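You operate a simulated robot arm through the tools that you are given. There is no shell and no other tool. Be economical: measure what you need, move in short steps, check, and stop when the job is done.

You are at the controls of a simulated robot arm. One attempt, no reset.

Task
Fit the orange lamp into the housing, tighten both knobs, then switch the grey tester on and press TEST.

Only the result counts: the job must be done as asked and must still hold three seconds after the hand-in. Knocking over, shifting, dropping, spilling or breaking anything else fails it.

Robot
A 7-joint arm with a two-finger parallel gripper, fixed in place. Base frame: the origin is at the foot of the arm, x ahead of it, y to its left, z up; the work surface is at about z = 795. Units: mm, rad, N and s.
With the tool pointing down near the work surface it reaches from about 220 to 680 mm from the base axis. Its first joint turns from -1.152 to 1.152 rad. Payload 2.4 kg.
Tool frame: the origin (TCP) lies between the finger pads and is the grasp point; the fingertips stand 30 mm ahead of it; z points along the fingers, y is the line along which they close. Largest opening 94 mm; finger width 28, thickness 10; the body of the gripper, 50 by 96 mm, starts 55 mm behind the TCP.
Orientation is told as [roll, pitch, yaw] about the base's x, y, z axes, in that order, counted from this pose: with the fingers straight down and closing along the base's y, the tool's x points along the base's -x, its y along +y and its z along -z.

Tools
- The arm moves only by the tool nudge_tool. Its argument "commands" is a list of rows, each a list of 7 numbers: the shift along the tool's x, y, z in units of 250 mm (1.0 is 250 mm), then the turn, a rotation vector about the tool's x, y, z in units of 180 degrees (1.0 is 180 degrees), then the finger opening in cm, from 0 to 9.4. In form: [[tx, ty, tz, wx, wy, wz, jaw], ...]. A call has 1 to 8 rows; each row is the pose to reach, as a shift and turn from the pose commanded when the call began, along the tool's axes at that moment. A call with a number of a shift or a turn outside -1 to 1 is refused whole. Each row takes 0.2 s and may step no farther than 50 mm and 0.15 rad from the row before; otherwise, or with a gripper value out of range, the whole call is refused. A pose out of reach is approached as far as the arm can. The call stops where the force on the tool passes 40 N (or 10 N more than at its start, if that is more) or the arm is blocked; 0.2 s more then pass. The fingers move at their own pace (about 153 mm/s each) and stop on an object; they squeeze with about 35 N. The grip force told is the motor's: it shows also when the fingers shut on nothing. Time passes only in rows, and 0.2 s behind the last, so rows that repeat a pose let the fingers close. The reply holds the time, the measured pose of the TCP, the force on the tool along the base axes, the opening and the grip force, in the units named above and with some noise, and new pictures: "pictures" is both (left out), scene, wrist or none.
- Cameras (640 x 400 px; columns grow to the right, rows downward): "scene" is fixed at [25.5, 465.9, 1443.3]; the picture's right is [-0.84, -0.54, 0.00], its down [-0.30, 0.48, -0.82] and it looks along [0.44, -0.70, -0.57] (base axes); focal length 353 px, centre (320, 200). "wrist" rides on the gripper at [76, 14, -102] in the tool frame; the picture's right is [-0.18, 0.98, 0.00], its down [-0.75, -0.14, -0.64] and it looks along [-0.63, -0.12, 0.77] (tool axes); focal length 243 px, centre (320, 200). There is no depth. A picture from a camera that has moved, and an enlarged one, comes with that camera's place and axes in the base frame and with its lens.
- enlarge(camera, box): a new picture of the part [left, top, right, bottom] of that camera's present view, enlarged. The clock stands still meanwhile.
- finish_job(): hands the job in; it is judged then, once.

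Work in short steps. Places have to be worked out from the pictures, the camera data and where the tool is seen: move nearer, look again, correct. Check each grasp and each placing, and mend what went wrong. You have 120 turns and 170 pictures in all, those below and enlarged ones among them. Open the gripper and draw the arm clear of the work before you hand the job in, unless the task says otherwise; then end with one line.

The tools are called by a JSON object that holds its "op" and its "data". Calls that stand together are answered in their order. nudge_tool: Moves the arm, as the interface text tells. Its arguments: {"type":"object","properties":{"commands":{"type":"array","items":{"type":"array","items":{"type":"number"}}},"pictures":{"type":"string","enum":["both","scene","wrist","none"]}},"required":["commands"]} The other tools are called the same way: enlarge (camera, box) takes an enlarged picture of a part of a camera's view; finish_job () hands the job in.

At the start:

```text
time_s: 0.0
ee_pos: [422.7, -59.1, 1213.9]
orientation: [0.002, 0.001, -0.001]
wrist_force: [-0.1, 0.1, -0.2]
opening: 94.4
finger_force: 0.1
```

scene: 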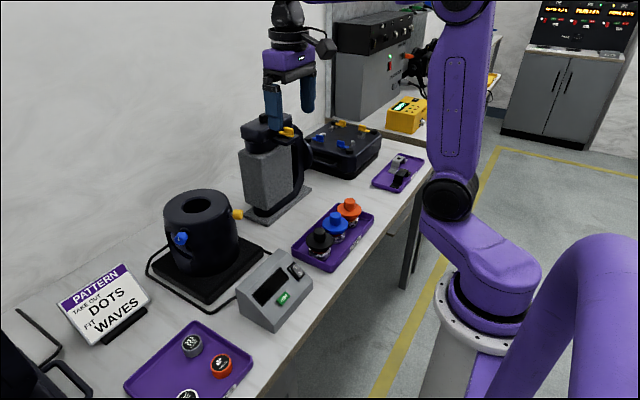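
wrist: 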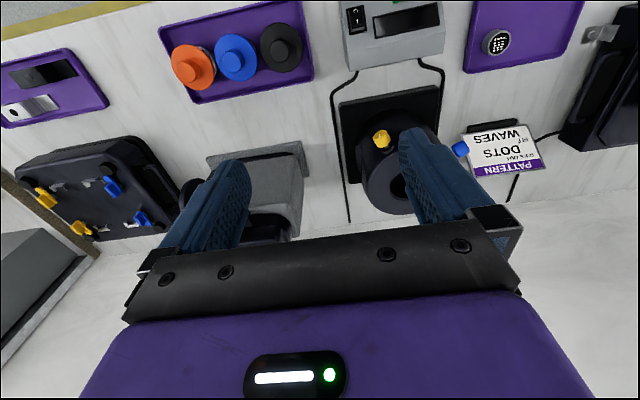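

The scene shows a black cylinder with a blue and a yellow knob, a lamp tray and a grey tester. I'll enlarge both areas to understand the parts.

{"op": "enlarge", "data": {"camera": "scene", "box": [140, 170, 300, 270]}}

{"op": "enlarge", "data": {"camera": "scene", "box": [220, 180, 400, 340]}}

{"op": "enlarge", "data": {"camera": "wrist", "box": [320, 0, 640, 200]}}

{"op": "enlarge", "data": {"camera": "scene", "box": [0, 250, 260, 400]}}

{"op": "enlarge", "data": {"camera": "scene", "box": [220, 80, 440, 220]}}

```text
4.00 times, centred on (220, 220) of scene
camera zoom: at [25.5, 465.9, 1443.3], right [-0.84, -0.54, 0.0], down [-0.3, 0.48, -0.82], along [0.44, -0.7, -0.57], focal length 1412 px, centre (720, 120)
```

zoom: 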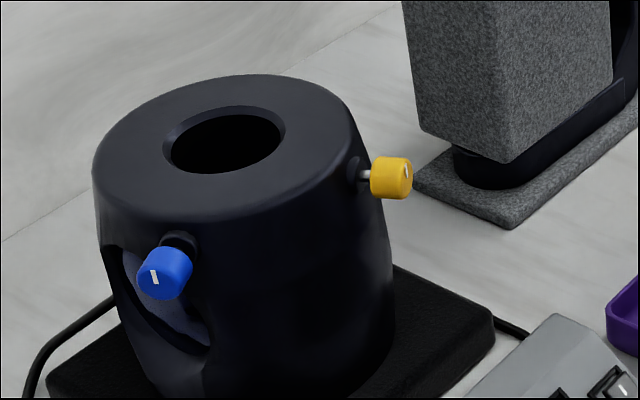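

```text
2.50 times, centred on (310, 260) of scene
camera zoom: at [25.5, 465.9, 1443.3], right [-0.84, -0.54, 0.0], down [-0.3, 0.48, -0.82], along [0.44, -0.7, -0.57], focal length 882 px, centre (345, 50)
```

zoom: 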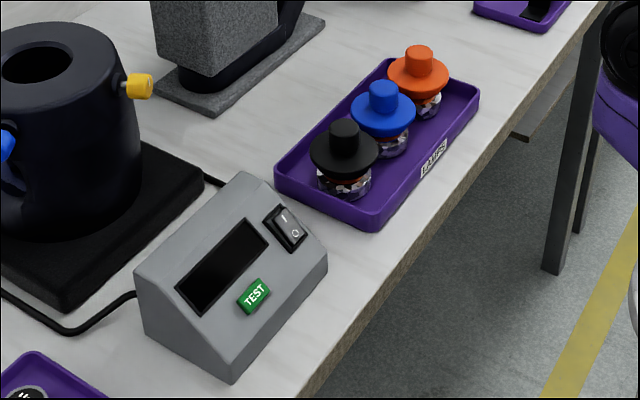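

```text
2.00 times, centred on (480, 100) of wrist
camera zoom: at [346.7, -46.2, 1315.8], right [0.18, 0.98, 0.0], down [0.75, -0.14, 0.64], along [0.63, -0.12, -0.77], focal length 485 px, centre (0, 400)
```

zoom: 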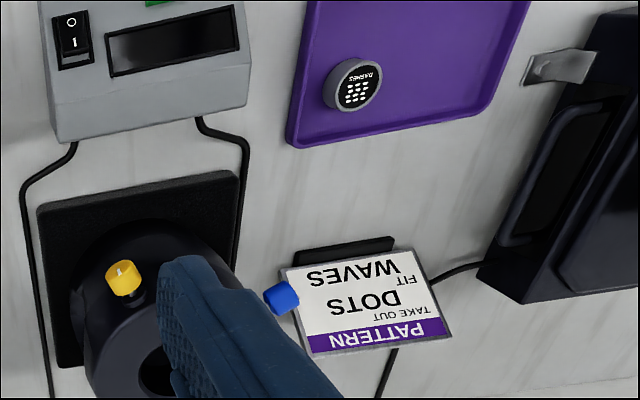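

```text
2.46 times, centred on (130, 325) of scene
camera zoom: at [25.5, 465.9, 1443.3], right [-0.84, -0.54, 0.0], down [-0.3, 0.48, -0.82], along [0.44, -0.7, -0.57], focal length 869 px, centre (788, -108)
```

zoom: 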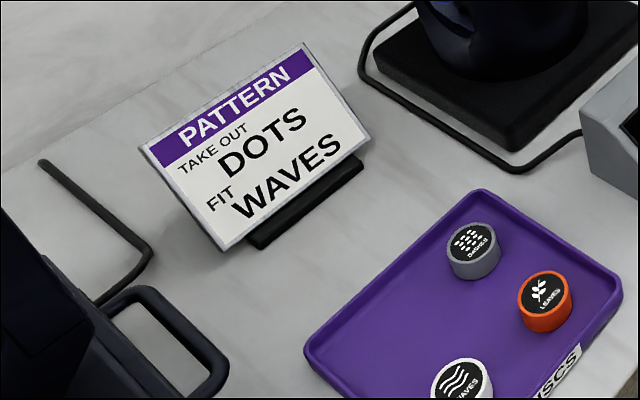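

```text
2.86 times, centred on (330, 150) of scene
camera zoom: at [25.5, 465.9, 1443.3], right [-0.84, -0.54, 0.0], down [-0.3, 0.48, -0.82], along [0.44, -0.7, -0.57], focal length 1008 px, centre (291, 343)
```

zoom: 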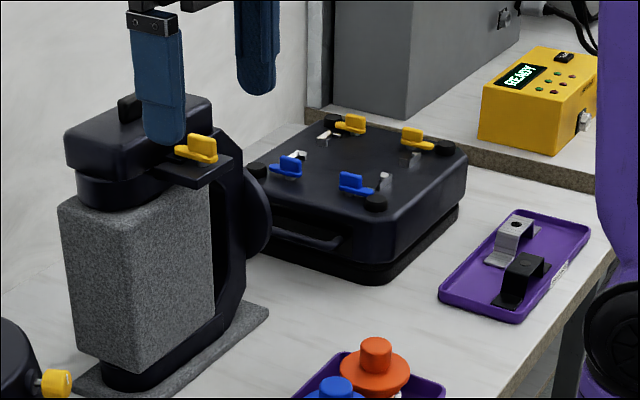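

The housing is the black cylinder (hole near x 633, y 46, top at about z 960); the orange lamp is near (394, -265). I'll move over the lamp for a closer look.

{"op": "nudge_tool", "data": {"commands": [[0.02, -0.18, 0, 0, 0, 0, 9.4], [0.05, -0.36, 0, 0, 0, 0, 9.4], [0.08, -0.54, 0, 0, 0, 0, 9.4], [0.1, -0.7, 0.05, 0, 0, 0, 9.4], [0.115, -0.8, 0.2, 0, 0, 0, 9.4], [0.115, -0.824, 0.38, 0, 0, 0, 9.4], [0.115, -0.824, 0.5, 0, 0, 0, 9.4]]}}

```text
time_s: 1.6
ee_pos: [395.4, -263.8, 1086.2]
orientation: [0.0, 0.0, 0.0]
wrist_force: [-0.1, 0.0, -0.4]
opening: 94.3
finger_force: 0.0
camera wrist: at [320.0, -251.3, 1189.2], right [0.18, 0.98, 0.0], down [0.75, -0.14, 0.64], along [0.63, -0.12, -0.77], focal length 243 px, centre (320, 200)
```

scene: 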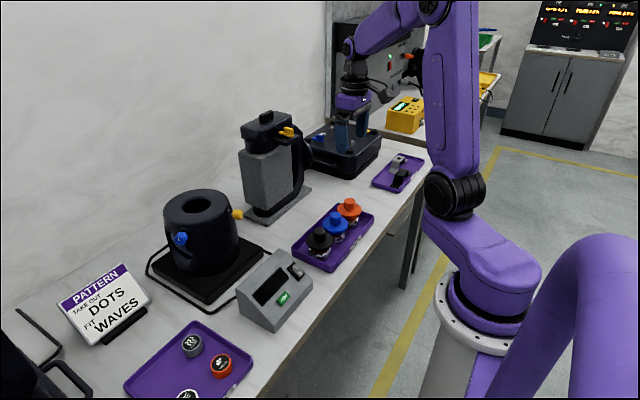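
wrist: 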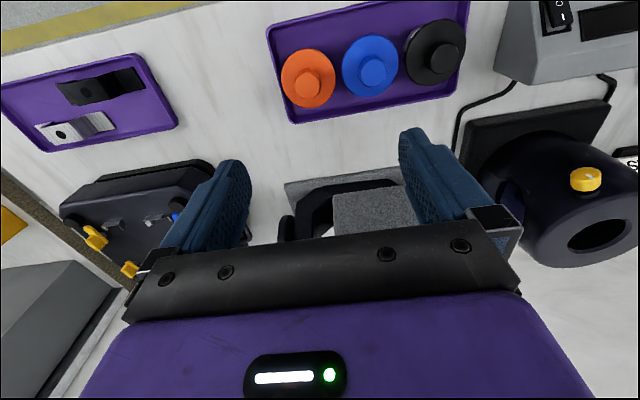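

Orange handle top triangulates to about (396, -281, 870). I'll centre over it and descend to z 960.

{"op": "nudge_tool", "data": {"commands": [[0, -0.07, 0.15, 0, 0, 0, 9.4], [0, -0.07, 0.33, 0, 0, 0, 9.4], [0, -0.07, 0.5, 0, 0, 0, 9.4]]}}

{"op": "enlarge", "data": {"camera": "wrist", "box": [240, 60, 400, 160]}}

{"op": "enlarge", "data": {"camera": "scene", "box": [300, 160, 400, 240]}}

```text
time_s: 2.4
ee_pos: [395.6, -281.7, 961.0]
orientation: [-0.001, 0.001, 0.0]
wrist_force: [-0.2, 0.2, -1.0]
opening: 93.8
finger_force: 0.1
camera wrist: at [319.6, -269.4, 1063.8], right [0.18, 0.98, 0.0], down [0.75, -0.14, 0.64], along [0.63, -0.12, -0.77], focal length 243 px, centre (320, 200)
```

scene: 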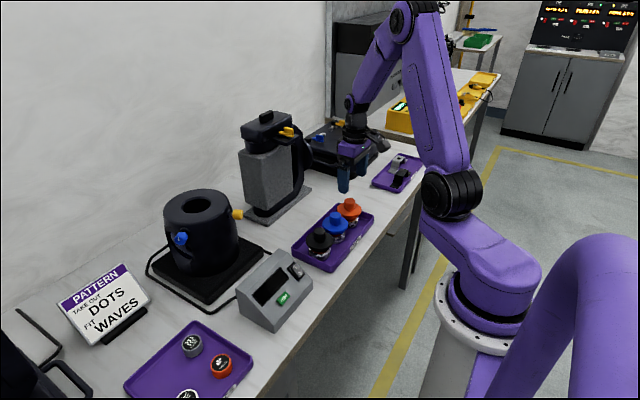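
wrist: 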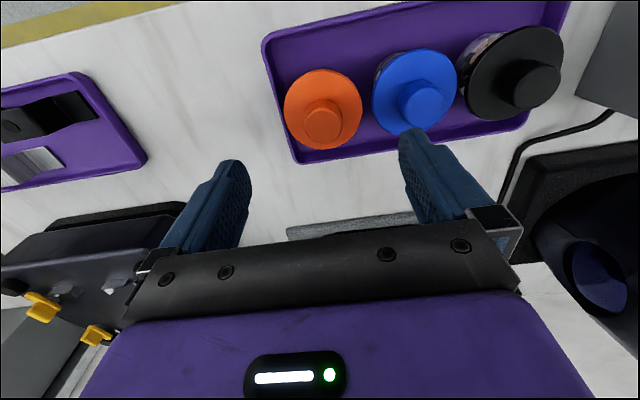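

```text
4.00 times, centred on (320, 110) of wrist
camera zoom: at [319.6, -269.4, 1063.8], right [0.18, 0.98, 0.0], down [0.75, -0.14, 0.64], along [0.63, -0.12, -0.77], focal length 970 px, centre (320, 560)
```

zoom: 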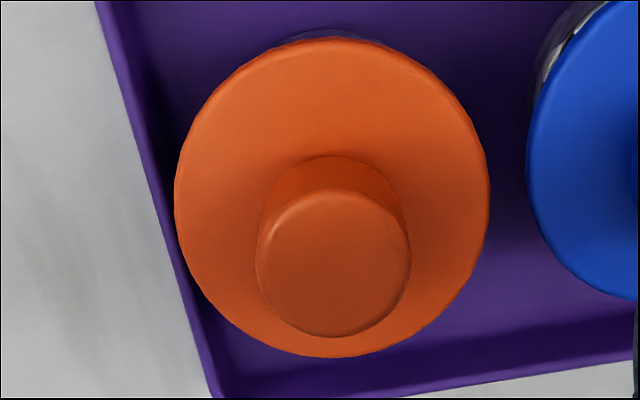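

```text
5.00 times, centred on (350, 200) of scene
camera zoom: at [25.5, 465.9, 1443.3], right [-0.84, -0.54, 0.0], down [-0.3, 0.48, -0.82], along [0.44, -0.7, -0.57], focal length 1764 px, centre (170, 200)
```

zoom: 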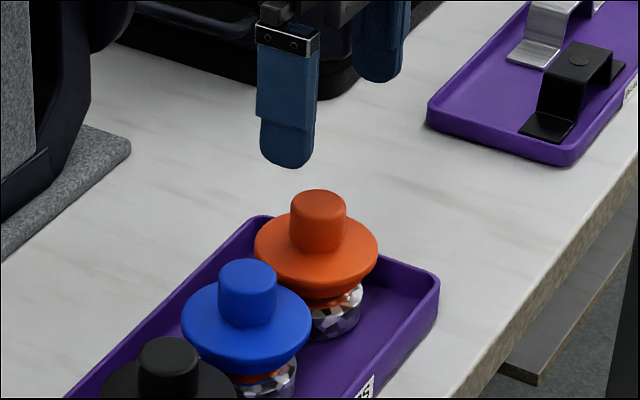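

Lamp axis is at about (398, -282), with the top at z≈868 and a 32 mm handle. I'll descend so the fingertips straddle the handle just above the flange.

{"op": "nudge_tool", "data": {"commands": [[-0.01, 0, 0.1, 0, 0, 0, 6.5], [-0.01, 0, 0.2, 0, 0, 0, 6.5], [-0.01, 0, 0.28, 0, 0, 0, 6.5], [-0.01, 0, 0.33, 0, 0, 0, 6.5]]}}

{"op": "enlarge", "data": {"camera": "scene", "box": [300, 160, 400, 240]}}

```text
time_s: 3.4
ee_pos: [396.6, -283.2, 879.9]
orientation: [0.001, 0.001, -0.001]
wrist_force: [-0.5, 0.3, 0.4]
opening: 65.0
finger_force: 0.0
camera wrist: at [320.5, -271.2, 982.8], right [0.18, 0.98, 0.0], down [0.75, -0.14, 0.64], along [0.63, -0.12, -0.77], focal length 243 px, centre (320, 200)
```

scene: 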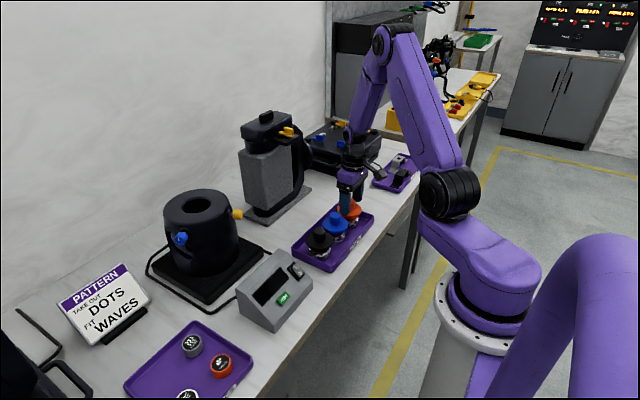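
wrist: 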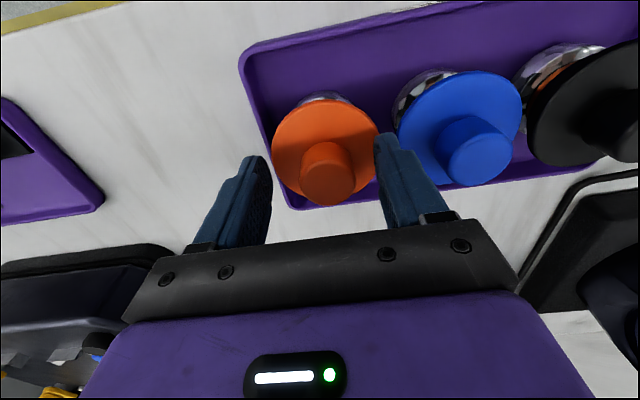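

```text
5.00 times, centred on (350, 200) of scene
camera zoom: at [25.5, 465.9, 1443.3], right [-0.84, -0.54, 0.0], down [-0.3, 0.48, -0.82], along [0.44, -0.7, -0.57], focal length 1764 px, centre (170, 200)
```

zoom: 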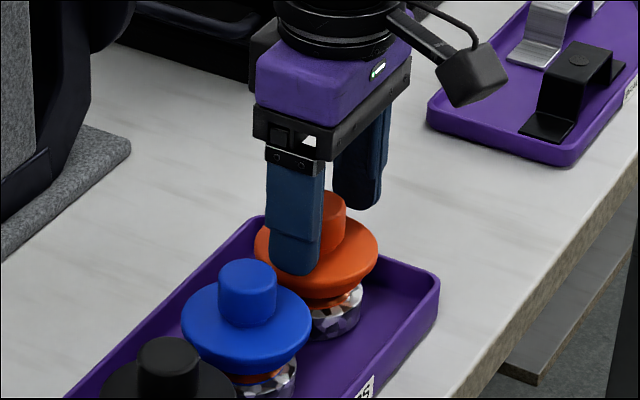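

The fingers straddle the handle. I'll make a small correction (3 mm forward, 5 mm down) and close.

{"op": "nudge_tool", "data": {"commands": [[-0.014, 0.006, 0.02, 0, 0, 0, 6.5], [-0.014, 0.006, 0.02, 0, 0, 0, 2], [-0.014, 0.006, 0.02, 0, 0, 0, 2], [-0.014, 0.006, 0.02, 0, 0, 0, 2]], "pictures": "wrist"}}

```text
time_s: 4.4
ee_pos: [400.3, -281.0, 875.3]
orientation: [-0.002, -0.001, 0.0]
wrist_force: [2.2, -0.3, 12.6]
opening: 30.8
finger_force: 35.2
camera wrist: at [323.9, -269.2, 978.3], right [0.18, 0.98, 0.0], down [0.75, -0.14, 0.64], along [0.63, -0.12, -0.77], focal length 243 px, centre (320, 200)
```

wrist: 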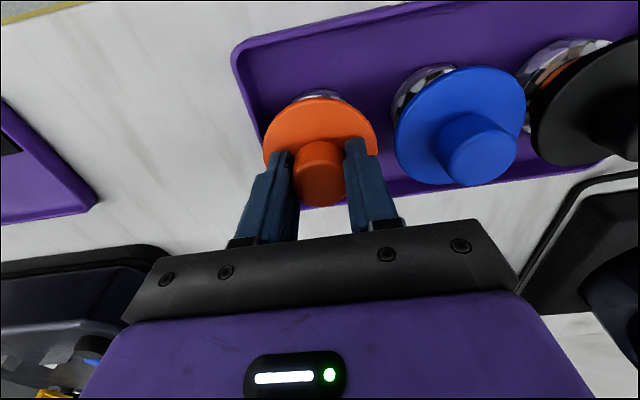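

Gripped at 30.8 mm with a light flange contact. I'll lift straight up and look.

{"op": "nudge_tool", "data": {"commands": [[0, 0, -0.1, 0, 0, 0, 2], [0, 0, -0.28, 0, 0, 0, 2], [0, 0, -0.46, 0, 0, 0, 2], [0, 0, -0.64, 0, 0, 0, 2], [0, 0, -0.82, 0, 0, 0, 2], [0, 0, -0.9, 0, 0, 0, 2]]}}

{"op": "enlarge", "data": {"camera": "scene", "box": [310, 80, 410, 160]}}

```text
time_s: 5.8
ee_pos: [399.7, -280.2, 1100.9]
orientation: [-0.001, -0.001, 0.002]
wrist_force: [-0.2, -0.4, -1.0]
opening: 31.4
finger_force: 35.3
camera wrist: at [323.5, -268.0, 1203.8], right [0.18, 0.98, 0.0], down [0.75, -0.14, 0.64], along [0.63, -0.12, -0.77], focal length 243 px, centre (320, 200)
```

scene: 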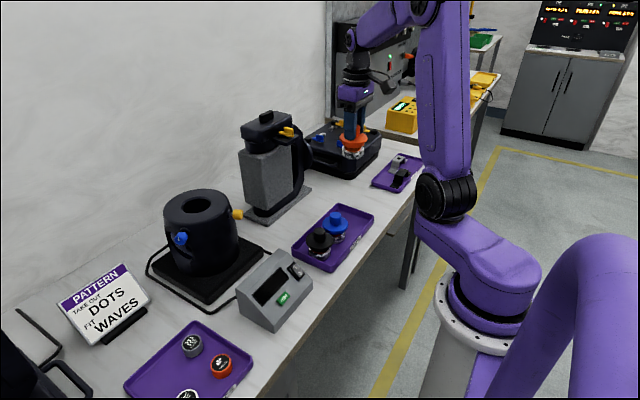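
wrist: 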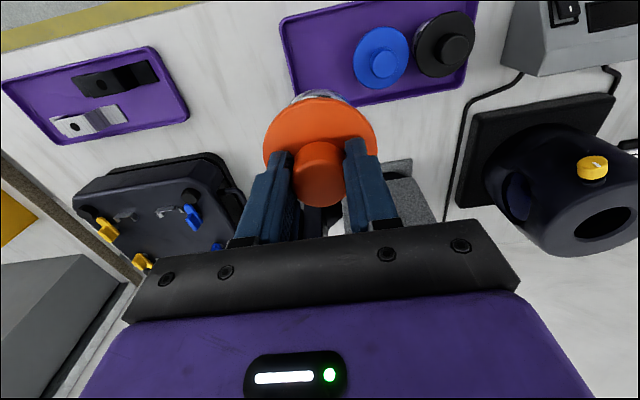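

```text
5.00 times, centred on (360, 120) of scene
camera zoom: at [25.6, 465.9, 1443.3], right [-0.84, -0.54, 0.0], down [-0.3, 0.48, -0.82], along [0.44, -0.7, -0.57], focal length 1764 px, centre (120, 600)
```

zoom: 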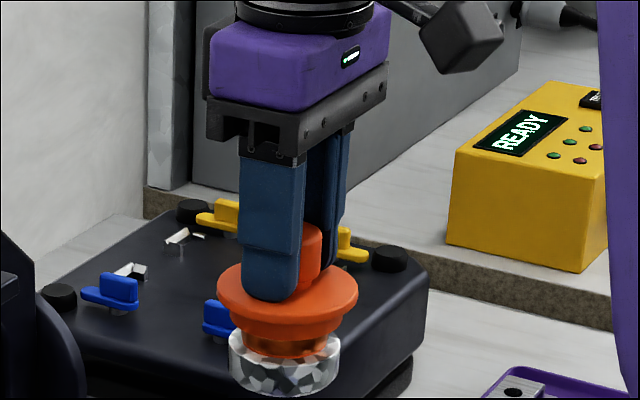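

Lamp is held securely. I'll move across in y at low x, well clear of the grey projector.

{"op": "nudge_tool", "data": {"commands": [[0, 0.18, 0, 0, 0, 0, 2], [0, 0.36, 0, 0, 0, 0, 2], [0, 0.54, 0, 0, 0, 0, 2], [0, 0.72, 0, 0, 0, 0, 2], [0, 0.9, 0, 0, 0, 0, 2], [0, 1, 0, 0, 0, 0, 2]], "pictures": "none"}}

{"op": "nudge_tool", "data": {"commands": [[0, 0.18, 0, 0, 0, 0, 2], [-0.1, 0.3, 0, 0, 0, 0, 2], [-0.25, 0.3, 0, 0, 0, 0, 2], [-0.4, 0.3, 0, 0, 0, 0, 2]]}}

```text
time_s: 7.2
ee_pos: [400.4, -30.5, 1098.4]
orientation: [0.002, -0.002, 0.0]
wrist_force: [0.1, -0.4, -2.1]
opening: 31.2
finger_force: 35.4
```

```text
time_s: 8.2
ee_pos: [502.0, 44.1, 1099.9]
orientation: [0.0, 0.0, 0.001]
wrist_force: [-0.4, -0.4, -1.6]
opening: 31.0
finger_force: 35.6
camera wrist: at [425.5, 57.1, 1201.8], right [0.18, 0.98, 0.0], down [0.75, -0.14, 0.64], along [0.63, -0.12, -0.77], focal length 243 px, centre (320, 200)
```

scene: 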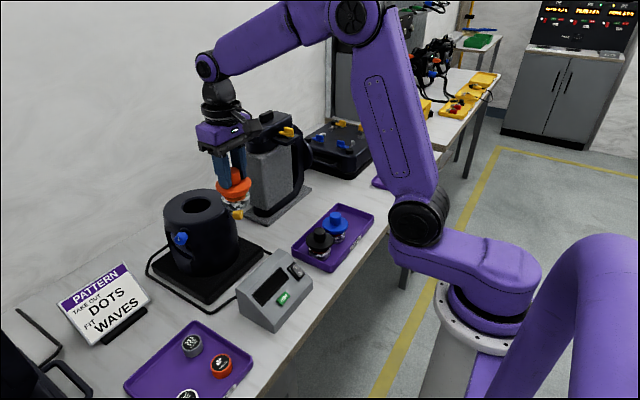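
wrist: 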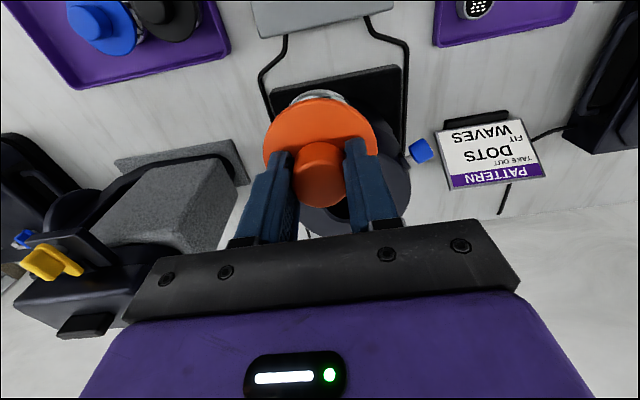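

The hole is hidden by the lamp in this view; earlier views suggest about (618, 57, 973). I'll shift to +y so the wrist camera sees it clear of the lamp and I can measure precisely.

{"op": "nudge_tool", "data": {"commands": [[-0.1, 0.12, 0, 0, 0, 0, 2], [-0.18, 0.26, 0, 0, 0, 0, 2], [-0.232, 0.384, 0, 0, 0, 0, 2], [-0.232, 0.384, 0, 0, 0, 0, 2]]}}

{"op": "enlarge", "data": {"camera": "wrist", "box": [80, 50, 320, 200]}}

```text
time_s: 9.2
ee_pos: [556.3, 139.8, 1099.8]
orientation: [0.002, 0.0, 0.0]
wrist_force: [0.5, 0.6, -2.3]
opening: 31.4
finger_force: 35.2
camera wrist: at [480.7, 153.1, 1202.9], right [0.18, 0.98, 0.0], down [0.75, -0.14, 0.64], along [0.63, -0.12, -0.77], focal length 243 px, centre (320, 200)
```

scene: 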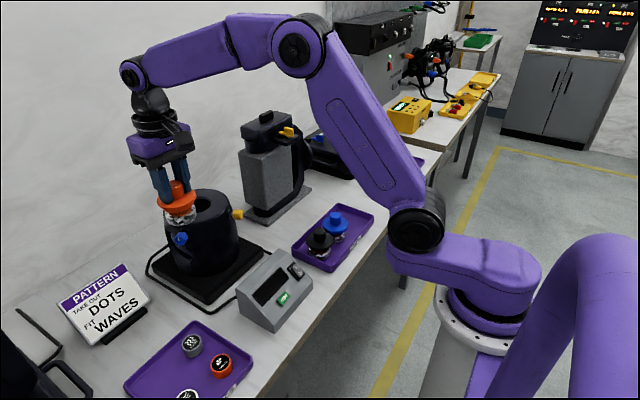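
wrist: 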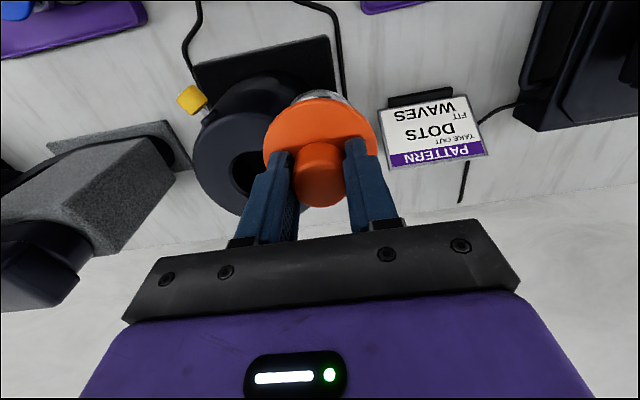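

```text
2.67 times, centred on (200, 125) of wrist
camera zoom: at [480.7, 153.1, 1202.9], right [0.18, 0.98, 0.0], down [0.75, -0.14, 0.64], along [0.63, -0.12, -0.77], focal length 647 px, centre (640, 400)
```

zoom: 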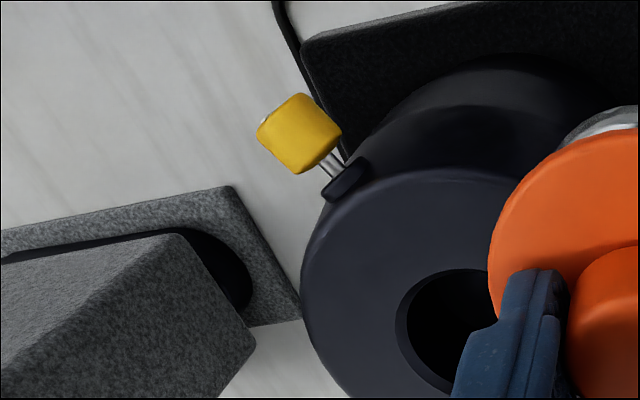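

The hole is still partly hidden; I'll shift another 60 mm in +y.

{"op": "nudge_tool", "data": {"commands": [[0, 0.12, 0, 0, 0, 0, 2], [0, 0.24, 0, 0, 0, 0, 2], [0, 0.24, 0, 0, 0, 0, 2]], "pictures": "none"}}

{"op": "enlarge", "data": {"camera": "wrist", "box": [80, 50, 320, 200]}}

{"op": "enlarge", "data": {"camera": "scene", "box": [60, 100, 260, 225]}}

```text
time_s: 10.0
ee_pos: [557.1, 202.2, 1101.6]
orientation: [-0.001, 0.001, -0.001]
wrist_force: [-0.8, 0.0, -2.9]
opening: 31.2
finger_force: 35.0
```

```text
2.67 times, centred on (200, 125) of wrist
camera zoom: at [480.9, 214.1, 1203.8], right [0.18, 0.98, 0.0], down [0.75, -0.14, 0.64], along [0.63, -0.12, -0.77], focal length 647 px, centre (640, 400)
```

zoom: 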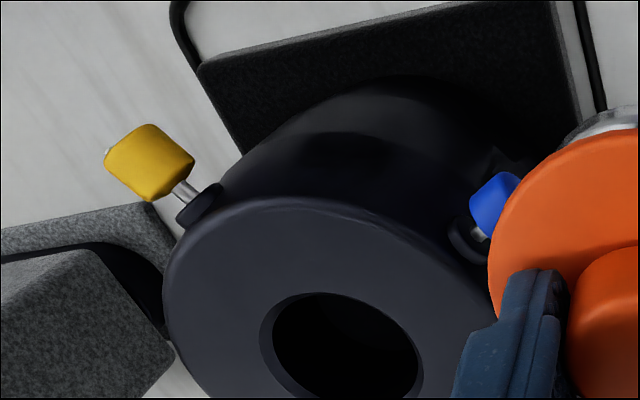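

```text
3.20 times, centred on (160, 162) of scene
camera zoom: at [25.6, 465.9, 1443.3], right [-0.84, -0.54, 0.0], down [-0.3, 0.48, -0.82], along [0.44, -0.7, -0.57], focal length 1129 px, centre (832, 320)
```

zoom: 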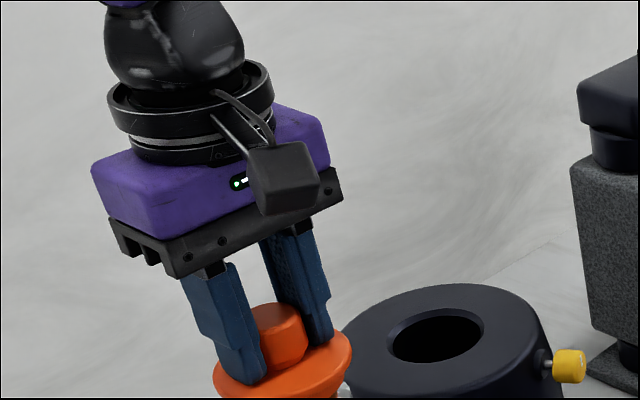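

The hole is now visible; one more enlargement to get its full rim.

{"op": "enlarge", "data": {"camera": "wrist", "box": [120, 100, 280, 225]}}

```text
3.20 times, centred on (200, 162) of wrist
camera zoom: at [480.9, 214.1, 1203.8], right [0.18, 0.98, 0.0], down [0.75, -0.14, 0.64], along [0.63, -0.12, -0.77], focal length 776 px, centre (704, 320)
```

zoom: 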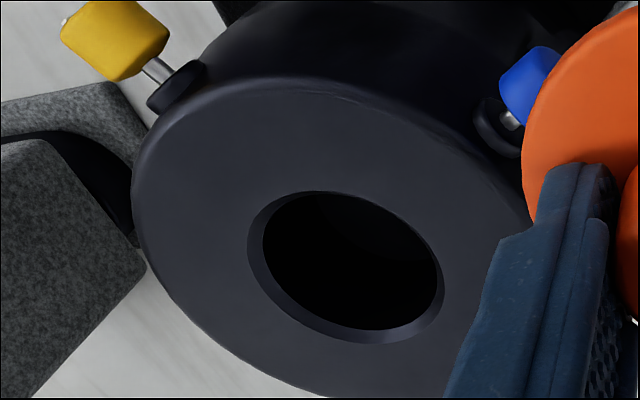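

Hole centre ≈ (621, 55.5, 973), about 64 mm inside versus a 57 mm lamp body. I'll move above it at TCP z≈1075 and check.

{"op": "nudge_tool", "data": {"commands": [[-0.05, -0.18, 0, 0, 0, 0, 2], [-0.12, -0.34, 0, 0, 0, 0, 2], [-0.2, -0.5, 0, 0, 0, 0, 2], [-0.256, -0.587, 0.04, 0, 0, 0, 2], [-0.256, -0.587, 0.1, 0, 0, 0, 2], [-0.256, -0.587, 0.1, 0, 0, 0, 2]]}}

{"op": "enlarge", "data": {"camera": "scene", "box": [120, 130, 280, 230]}}

```text
time_s: 11.4
ee_pos: [622.5, 54.7, 1076.0]
orientation: [0.0, -0.001, 0.001]
wrist_force: [-0.5, -0.7, -1.8]
opening: 31.2
finger_force: 35.0
camera wrist: at [546.4, 66.7, 1177.2], right [0.18, 0.98, 0.0], down [0.75, -0.14, 0.64], along [0.63, -0.12, -0.77], focal length 243 px, centre (320, 200)
```

scene: 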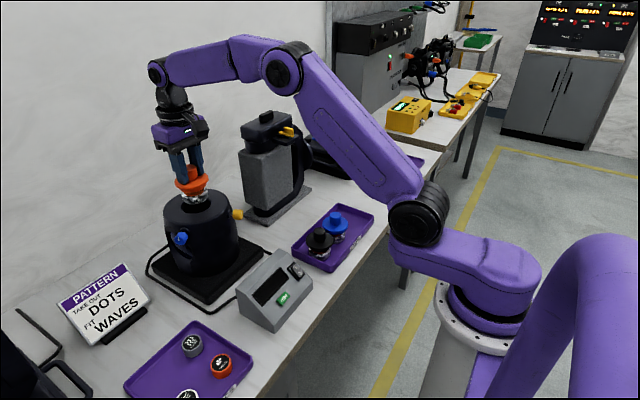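
wrist: 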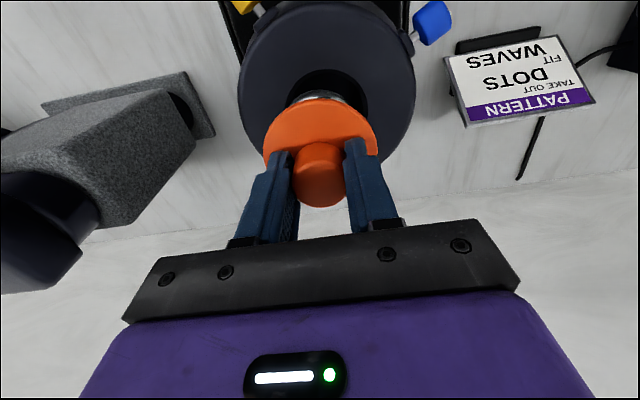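

```text
4.00 times, centred on (200, 180) of scene
camera zoom: at [25.6, 465.9, 1443.3], right [-0.84, -0.54, 0.0], down [-0.3, 0.48, -0.82], along [0.44, -0.7, -0.57], focal length 1412 px, centre (800, 280)
```

zoom: 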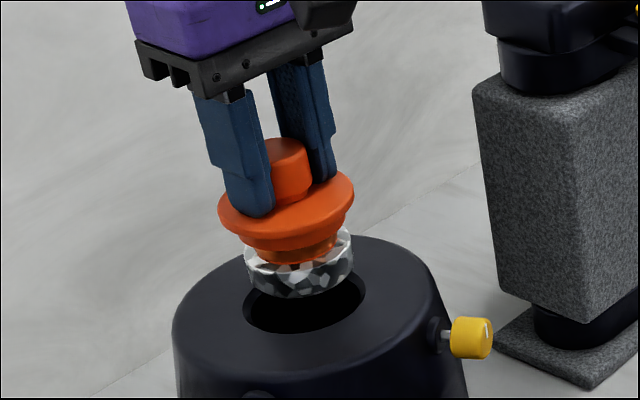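

Looks nearly aligned; I'll enlarge the wrist view to measure the hole offset precisely before inserting.

{"op": "enlarge", "data": {"camera": "wrist", "box": [240, 40, 420, 160]}}

```text
3.33 times, centred on (330, 100) of wrist
camera zoom: at [546.4, 66.7, 1177.2], right [0.18, 0.98, 0.0], down [0.75, -0.14, 0.64], along [0.63, -0.12, -0.77], focal length 809 px, centre (287, 533)
```

zoom: 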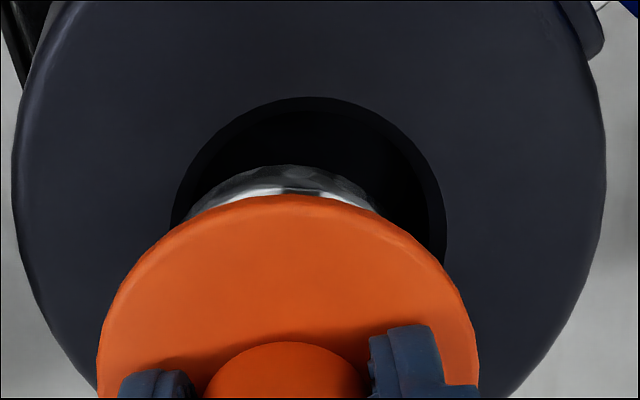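

The hole is offset about 5 mm in +y (both cameras agree on ≈(622, 60)). I'll correct and descend in small steps.

{"op": "nudge_tool", "data": {"commands": [[0.0, 0.02, 0, 0, 0, 0, 2], [0, 0.021, 0.04, 0, 0, 0, 2], [0, 0.021, 0.08, 0, 0, 0, 2], [0, 0.021, 0.12, 0, 0, 0, 2], [0, 0.021, 0.15, 0, 0, 0, 2], [0, 0.021, 0.15, 0, 0, 0, 2]]}}

{"op": "enlarge", "data": {"camera": "scene", "box": [120, 130, 280, 230]}}

```text
time_s: 12.4
ee_pos: [620.3, 58.7, 1054.3]
orientation: [0.0, 0.001, 0.001]
wrist_force: [-9.0, -1.1, 8.0]
opening: 31.3
finger_force: 34.7
stopped in row 5: the force on the tool passed its limit (the readings are from after the stop); the commanded pose is now the measured one
camera wrist: at [544.7, 72.2, 1156.6], right [0.18, 0.98, 0.0], down [0.75, -0.14, 0.64], along [0.63, -0.12, -0.77], focal length 243 px, centre (320, 200)
```

scene: 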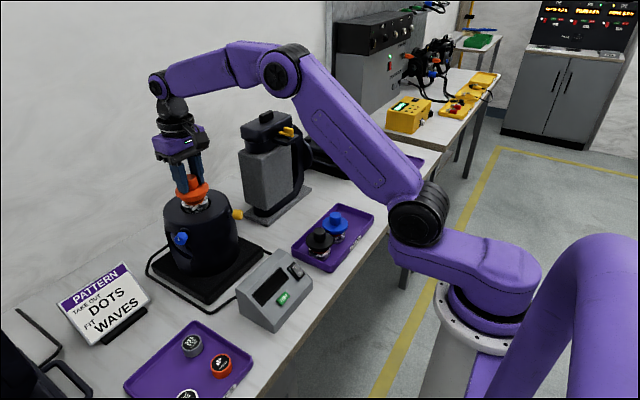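
wrist: 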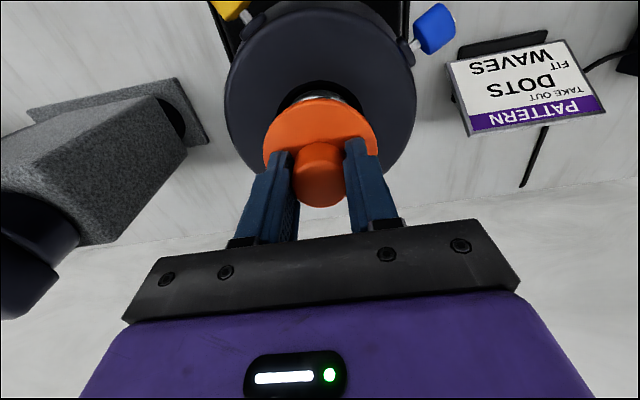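

```text
4.00 times, centred on (200, 180) of scene
camera zoom: at [25.1, 465.8, 1443.3], right [-0.84, -0.54, 0.0], down [-0.3, 0.48, -0.83], along [0.44, -0.7, -0.56], focal length 1412 px, centre (800, 280)
```

zoom: 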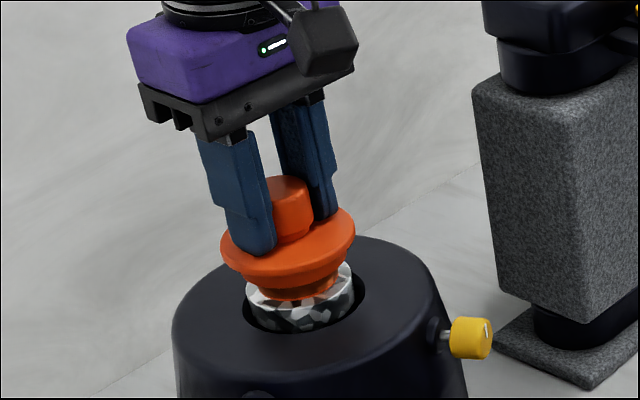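

Contact on the rim with reaction toward -x, and the scene shows the lamp too far toward +x. I'll back up slightly, shift -3 mm in x and retry.

{"op": "nudge_tool", "data": {"commands": [[0, 0, -0.016, 0, 0, 0, 2], [0.012, 0, -0.016, 0, 0, 0, 2], [0.012, 0, 0.01, 0, 0, 0, 2], [0.012, 0, 0.03, 0, 0, 0, 2], [0.012, 0, 0.05, 0, 0, 0, 2]]}}

{"op": "enlarge", "data": {"camera": "scene", "box": [120, 130, 280, 230]}}

{"op": "enlarge", "data": {"camera": "wrist", "box": [240, 40, 420, 160]}}

```text
time_s: 13.6
ee_pos: [618.3, 60.4, 1040.8]
orientation: [-0.001, -0.004, 0.0]
wrist_force: [-0.5, -0.3, -2.0]
opening: 31.2
finger_force: 34.7
camera wrist: at [542.4, 72.2, 1142.9], right [0.18, 0.98, 0.0], down [0.75, -0.14, 0.64], along [0.63, -0.12, -0.76], focal length 243 px, centre (320, 200)
```

scene: 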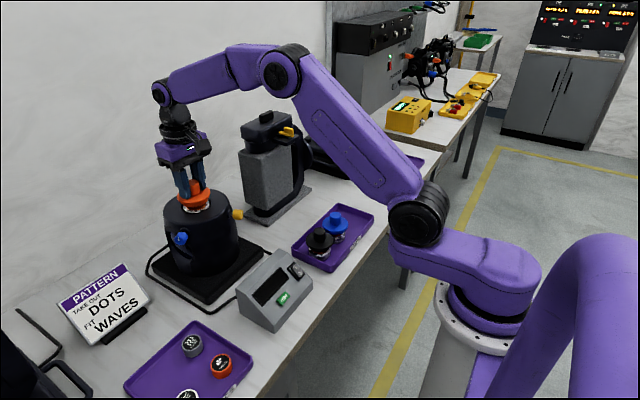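
wrist: 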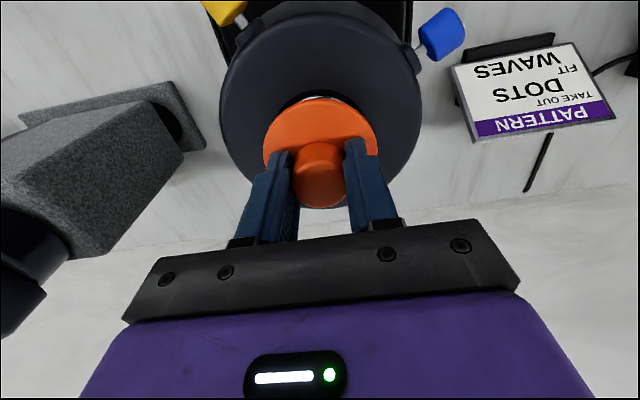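

```text
4.00 times, centred on (200, 180) of scene
camera zoom: at [25.6, 465.9, 1443.3], right [-0.84, -0.54, 0.0], down [-0.3, 0.48, -0.82], along [0.44, -0.7, -0.57], focal length 1412 px, centre (800, 280)
```

zoom: 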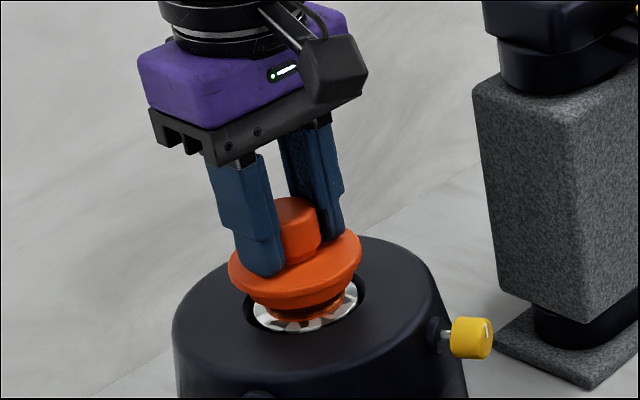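

```text
3.33 times, centred on (330, 100) of wrist
camera zoom: at [542.4, 72.2, 1142.9], right [0.18, 0.98, 0.0], down [0.75, -0.14, 0.64], along [0.63, -0.12, -0.76], focal length 809 px, centre (287, 533)
```

zoom: 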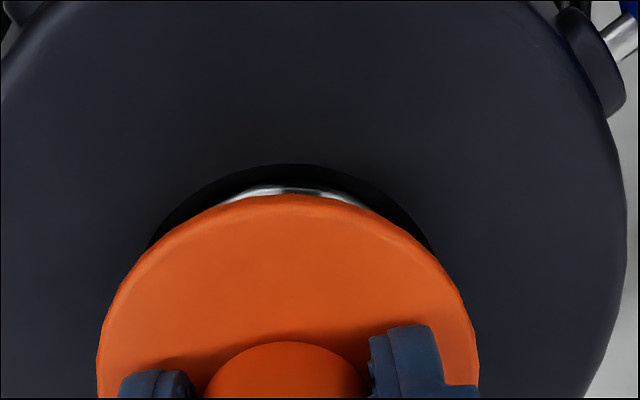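

It's going in freely with no force. I'll continue down in small steps.

{"op": "nudge_tool", "data": {"commands": [[0, 0, 0.02, 0, 0, 0, 2], [0, 0, 0.04, 0, 0, 0, 2], [0, 0, 0.06, 0, 0, 0, 2], [0, 0, 0.08, 0, 0, 0, 2], [0, 0, 0.1, 0, 0, 0, 2], [0, 0, 0.12, 0, 0, 0, 2]]}}

{"op": "enlarge", "data": {"camera": "scene", "box": [120, 130, 280, 230]}}

```text
time_s: 15.2
ee_pos: [619.0, 58.7, 1016.2]
orientation: [0.0, -0.006, 0.0]
wrist_force: [-0.9, -0.1, 4.1]
opening: 31.1
finger_force: 35.0
stopped in row 6: the force on the tool passed its limit (the readings are from after the stop); the commanded pose is now the measured one
camera wrist: at [542.3, 72.0, 1118.1], right [0.18, 0.98, 0.0], down [0.75, -0.14, 0.65], along [0.64, -0.12, -0.76], focal length 243 px, centre (320, 200)
```

scene: 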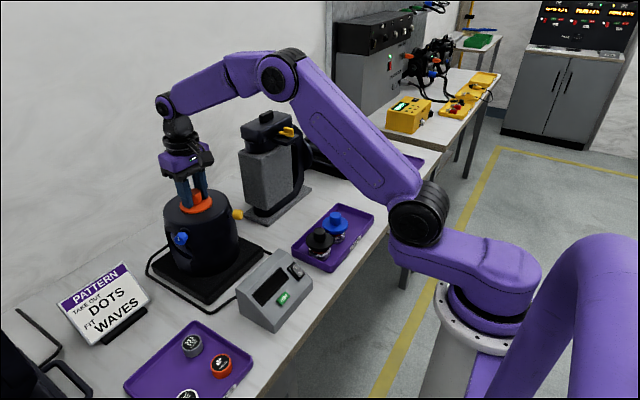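
wrist: 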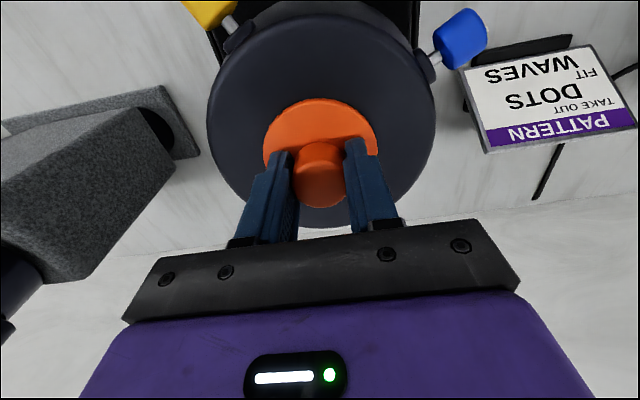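

```text
4.00 times, centred on (200, 180) of scene
camera zoom: at [25.4, 465.9, 1443.3], right [-0.84, -0.54, 0.0], down [-0.3, 0.48, -0.82], along [0.44, -0.7, -0.57], focal length 1412 px, centre (800, 280)
```

zoom: 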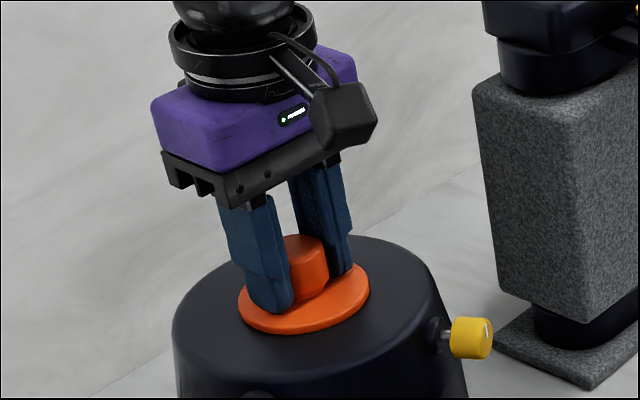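

Seated at z≈1016 as predicted. I'll release and rise, then inspect.

{"op": "nudge_tool", "data": {"commands": [[0, 0, 0, 0, 0, 0, 6.5], [0, 0, 0, 0, 0, 0, 6.5], [0, 0, -0.1, 0, 0, 0, 6.5], [0.1, 0, -0.28, 0, 0, 0, 6.5], [0.28, 0, -0.28, 0, 0, 0, 6.5], [0.46, 0, -0.28, 0, 0, 0, 6.5]]}}

{"op": "enlarge", "data": {"camera": "scene", "box": [140, 170, 300, 270]}}

{"op": "enlarge", "data": {"camera": "wrist", "box": [220, 80, 460, 230]}}

```text
refused: row 4 steps farther than a row can; nothing moved
```

```text
4.00 times, centred on (220, 220) of scene
camera zoom: at [25.4, 465.9, 1443.3], right [-0.84, -0.54, 0.0], down [-0.3, 0.48, -0.82], along [0.44, -0.7, -0.57], focal length 1412 px, centre (720, 120)
```

zoom: 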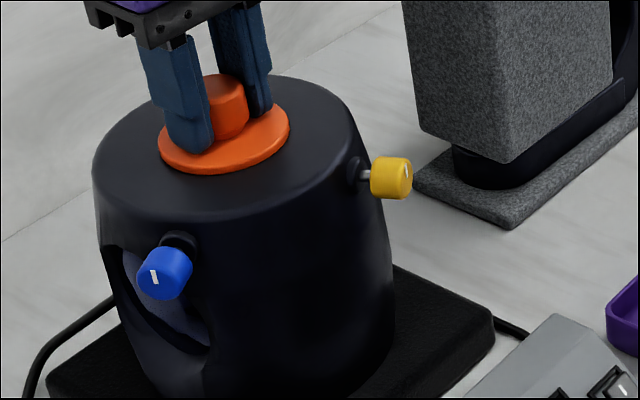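

```text
2.67 times, centred on (340, 155) of wrist
camera zoom: at [542.3, 72.0, 1118.1], right [0.18, 0.98, 0.0], down [0.75, -0.14, 0.65], along [0.64, -0.12, -0.76], focal length 647 px, centre (267, 320)
```

zoom: 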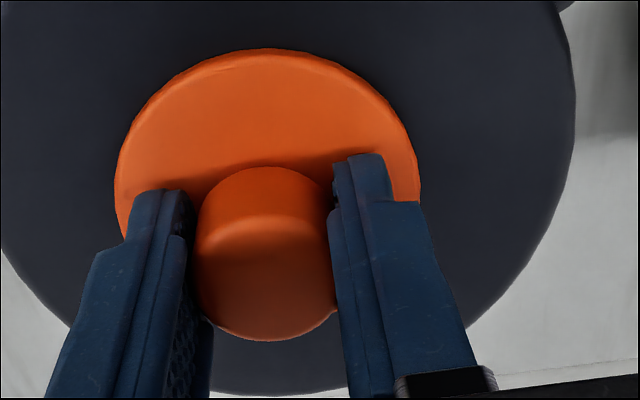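

One row step was too long; resending with smaller steps.

{"op": "nudge_tool", "data": {"commands": [[0, 0, 0, 0, 0, 0, 6.5], [0, 0, 0, 0, 0, 0, 6.5], [0, 0, -0.1, 0, 0, 0, 6.5], [0, 0, -0.26, 0, 0, 0, 6.5], [0.18, 0, -0.26, 0, 0, 0, 6.5], [0.36, 0, -0.26, 0, 0, 0, 6.5], [0.5, 0, -0.26, 0, 0, 0, 6.5]]}}

{"op": "enlarge", "data": {"camera": "scene", "box": [140, 170, 300, 270]}}

```text
time_s: 16.8
ee_pos: [493.5, 61.4, 1078.6]
orientation: [0.0, -0.005, -0.001]
wrist_force: [0.1, -0.6, -0.2]
opening: 65.1
finger_force: 0.0
camera wrist: at [417.1, 72.8, 1180.6], right [0.18, 0.98, 0.0], down [0.75, -0.14, 0.65], along [0.64, -0.12, -0.76], focal length 243 px, centre (320, 200)
```

scene: 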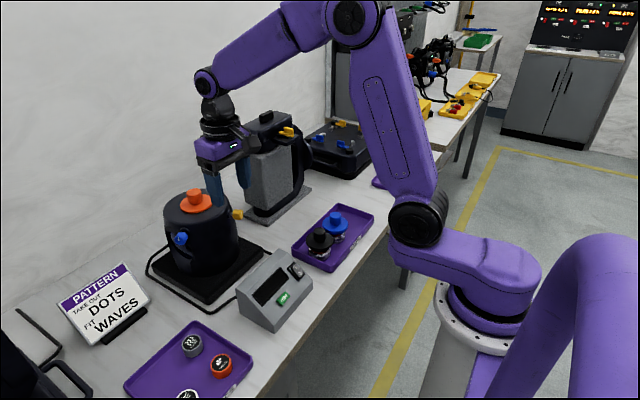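
wrist: 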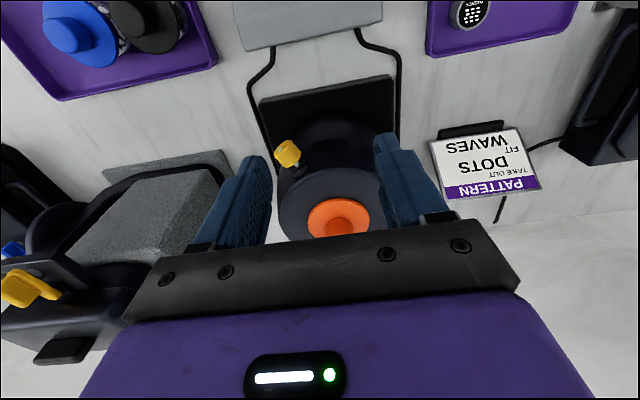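

```text
4.00 times, centred on (220, 220) of scene
camera zoom: at [25.6, 465.9, 1443.3], right [-0.84, -0.54, 0.0], down [-0.3, 0.48, -0.82], along [0.44, -0.7, -0.57], focal length 1412 px, centre (720, 120)
```

zoom: 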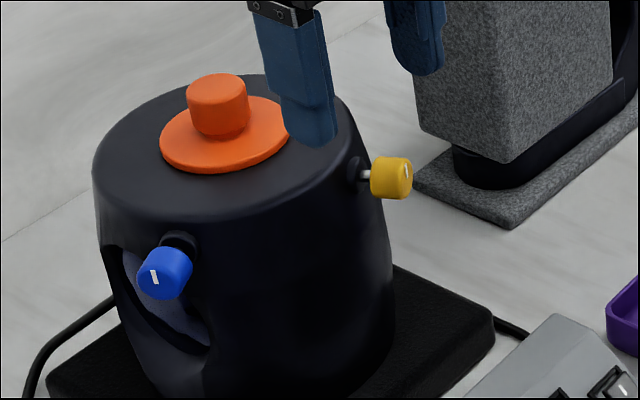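

Lamp is seated flush. The knobs compute to yellow ≈(534,18,958) and blue ≈(575,145,956), both axes radial from (618,61). I'll do blue first, so I'll move to its side, yawing the tool.

{"op": "nudge_tool", "data": {"commands": [[-0.004, 0.085, -0.06, 0, 0, 0.0437, 6], [-0.008, 0.17, -0.12, 0, 0, 0.0874, 6], [-0.012, 0.255, -0.18, 0, 0, 0.131, 6], [-0.016, 0.34, -0.2, 0, 0, 0.175, 6], [-0.02, 0.425, -0.2, 0, 0, 0.218, 6], [-0.025, 0.51, -0.2, 0, 0, 0.262, 6], [-0.03, 0.595, -0.2, 0, 0, 0.306, 6], [-0.03, 0.676, -0.2, 0, 0, 0.349, 6]], "pictures": "none"}}

{"op": "nudge_tool", "data": {"commands": [[0, 0, 0, 0, -0.0455, 0, 6], [0, 0, 0, 0, -0.091, 0, 6], [0, 0, 0, 0, -0.1365, 0, 6], [0, 0, 0, 0, -0.182, 0, 6], [0, 0, 0, 0, -0.2275, 0, 6], [0, 0, 0, 0, -0.273, 0, 6]]}}

```text
time_s: 18.6
ee_pos: [500.8, 229.0, 1129.0]
orientation: [0.005, -0.002, -1.101]
wrist_force: [0.2, -0.8, 0.1]
opening: 59.8
finger_force: 0.1
```

```text
time_s: 20.0
ee_pos: [500.9, 228.5, 1131.3]
orientation: [0.01, -0.862, -1.103]
wrist_force: [-0.2, 1.2, 0.3]
opening: 60.1
finger_force: 0.2
camera wrist: at [455.3, 347.1, 1139.1], right [0.93, 0.34, 0.15], down [-0.13, -0.07, 0.99], along [0.35, -0.94, -0.02], focal length 243 px, centre (320, 200)
```

scene: 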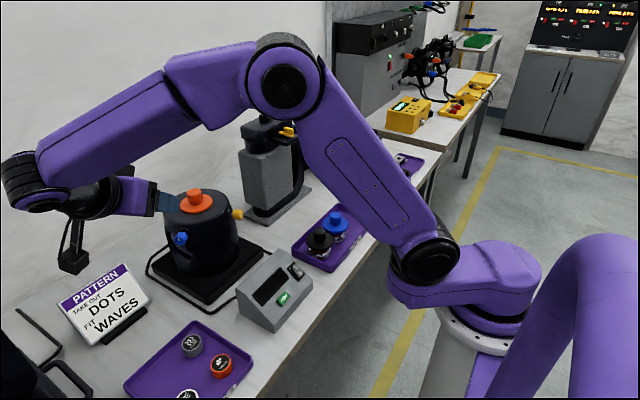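
wrist: 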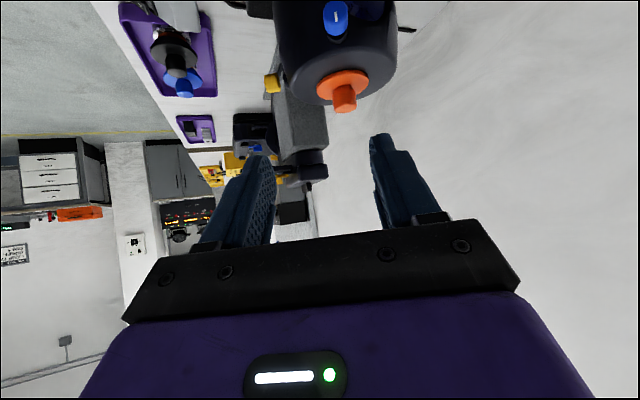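

Rotation works. I'll finish pitching to horizontal.

{"op": "nudge_tool", "data": {"commands": [[0, 0, 0, 0, -0.0455, 0, 6], [0, 0, 0, 0, -0.091, 0, 6], [0, 0, 0, 0, -0.1365, 0, 6], [0, 0, 0, 0, -0.182, 0, 6], [0, 0, 0, 0, -0.2255, 0, 6], [0, 0, 0, 0, -0.2255, 0, 6]], "pictures": "scene"}}

```text
time_s: 21.4
ee_pos: [501.2, 228.8, 1130.9]
orientation: [1.422, -1.567, -2.518]
wrist_force: [0.2, -0.2, 0.1]
opening: 60.0
finger_force: 0.1
```

scene: 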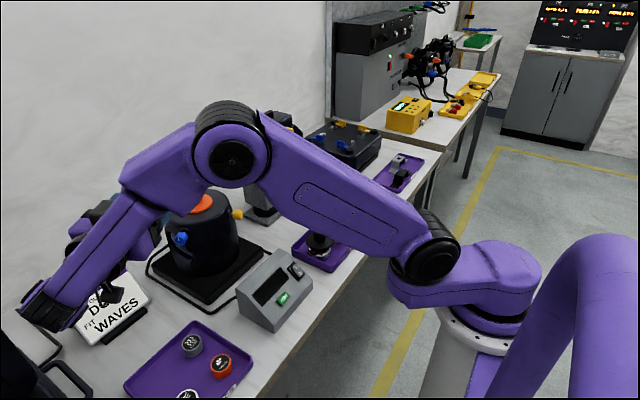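

Tool is now horizontal, pointing at the housing. I'll descend partway at stand-off and look.

{"op": "nudge_tool", "data": {"commands": [[0.1, 0.05, 0.0, 0, 0, 0, 6], [0.25, 0.109, 0.0, 0, 0, 0, 6], [0.4, 0.109, 0.02, 0, 0, 0, 6], [0.55, 0.109, 0.05, 0, 0, 0, 6], [0.62, 0.109, 0.05, 0, 0, 0, 6]]}}

{"op": "enlarge", "data": {"camera": "wrist", "box": [220, 60, 420, 185]}}

```text
time_s: 22.6
ee_pos: [532.8, 229.7, 972.6]
orientation: [1.065, -1.564, -2.162]
wrist_force: [-0.6, 0.0, -1.2]
opening: 59.7
finger_force: 0.1
camera wrist: at [500.1, 326.4, 897.2], right [0.87, 0.45, 0.19], down [-0.42, 0.5, 0.75], along [0.24, -0.74, 0.63], focal length 243 px, centre (320, 200)
```

scene: 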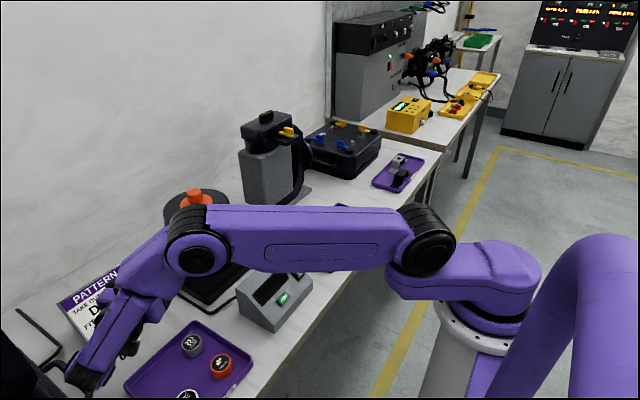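
wrist: 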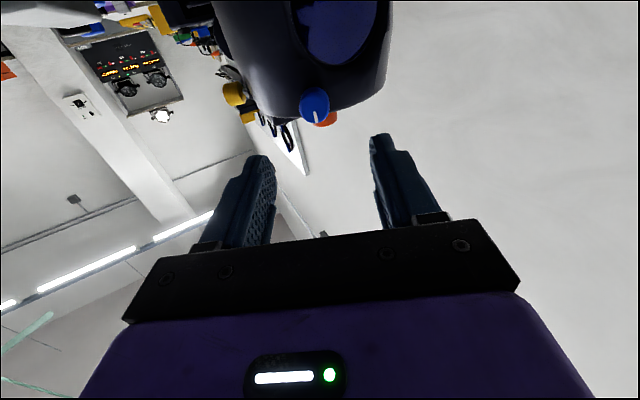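

```text
3.20 times, centred on (320, 122) of wrist
camera zoom: at [500.1, 326.4, 897.2], right [0.87, 0.45, 0.19], down [-0.42, 0.5, 0.75], along [0.24, -0.74, 0.63], focal length 776 px, centre (320, 448)
```

zoom: 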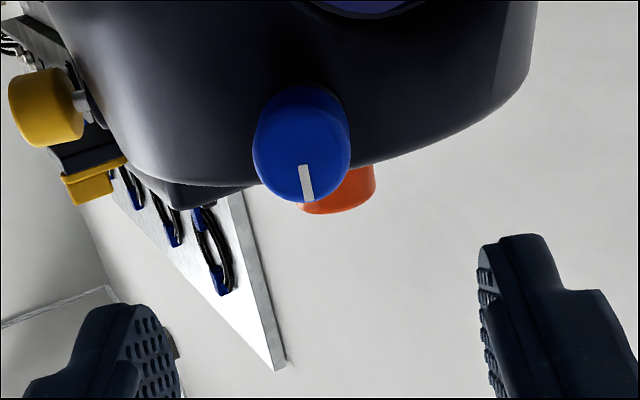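

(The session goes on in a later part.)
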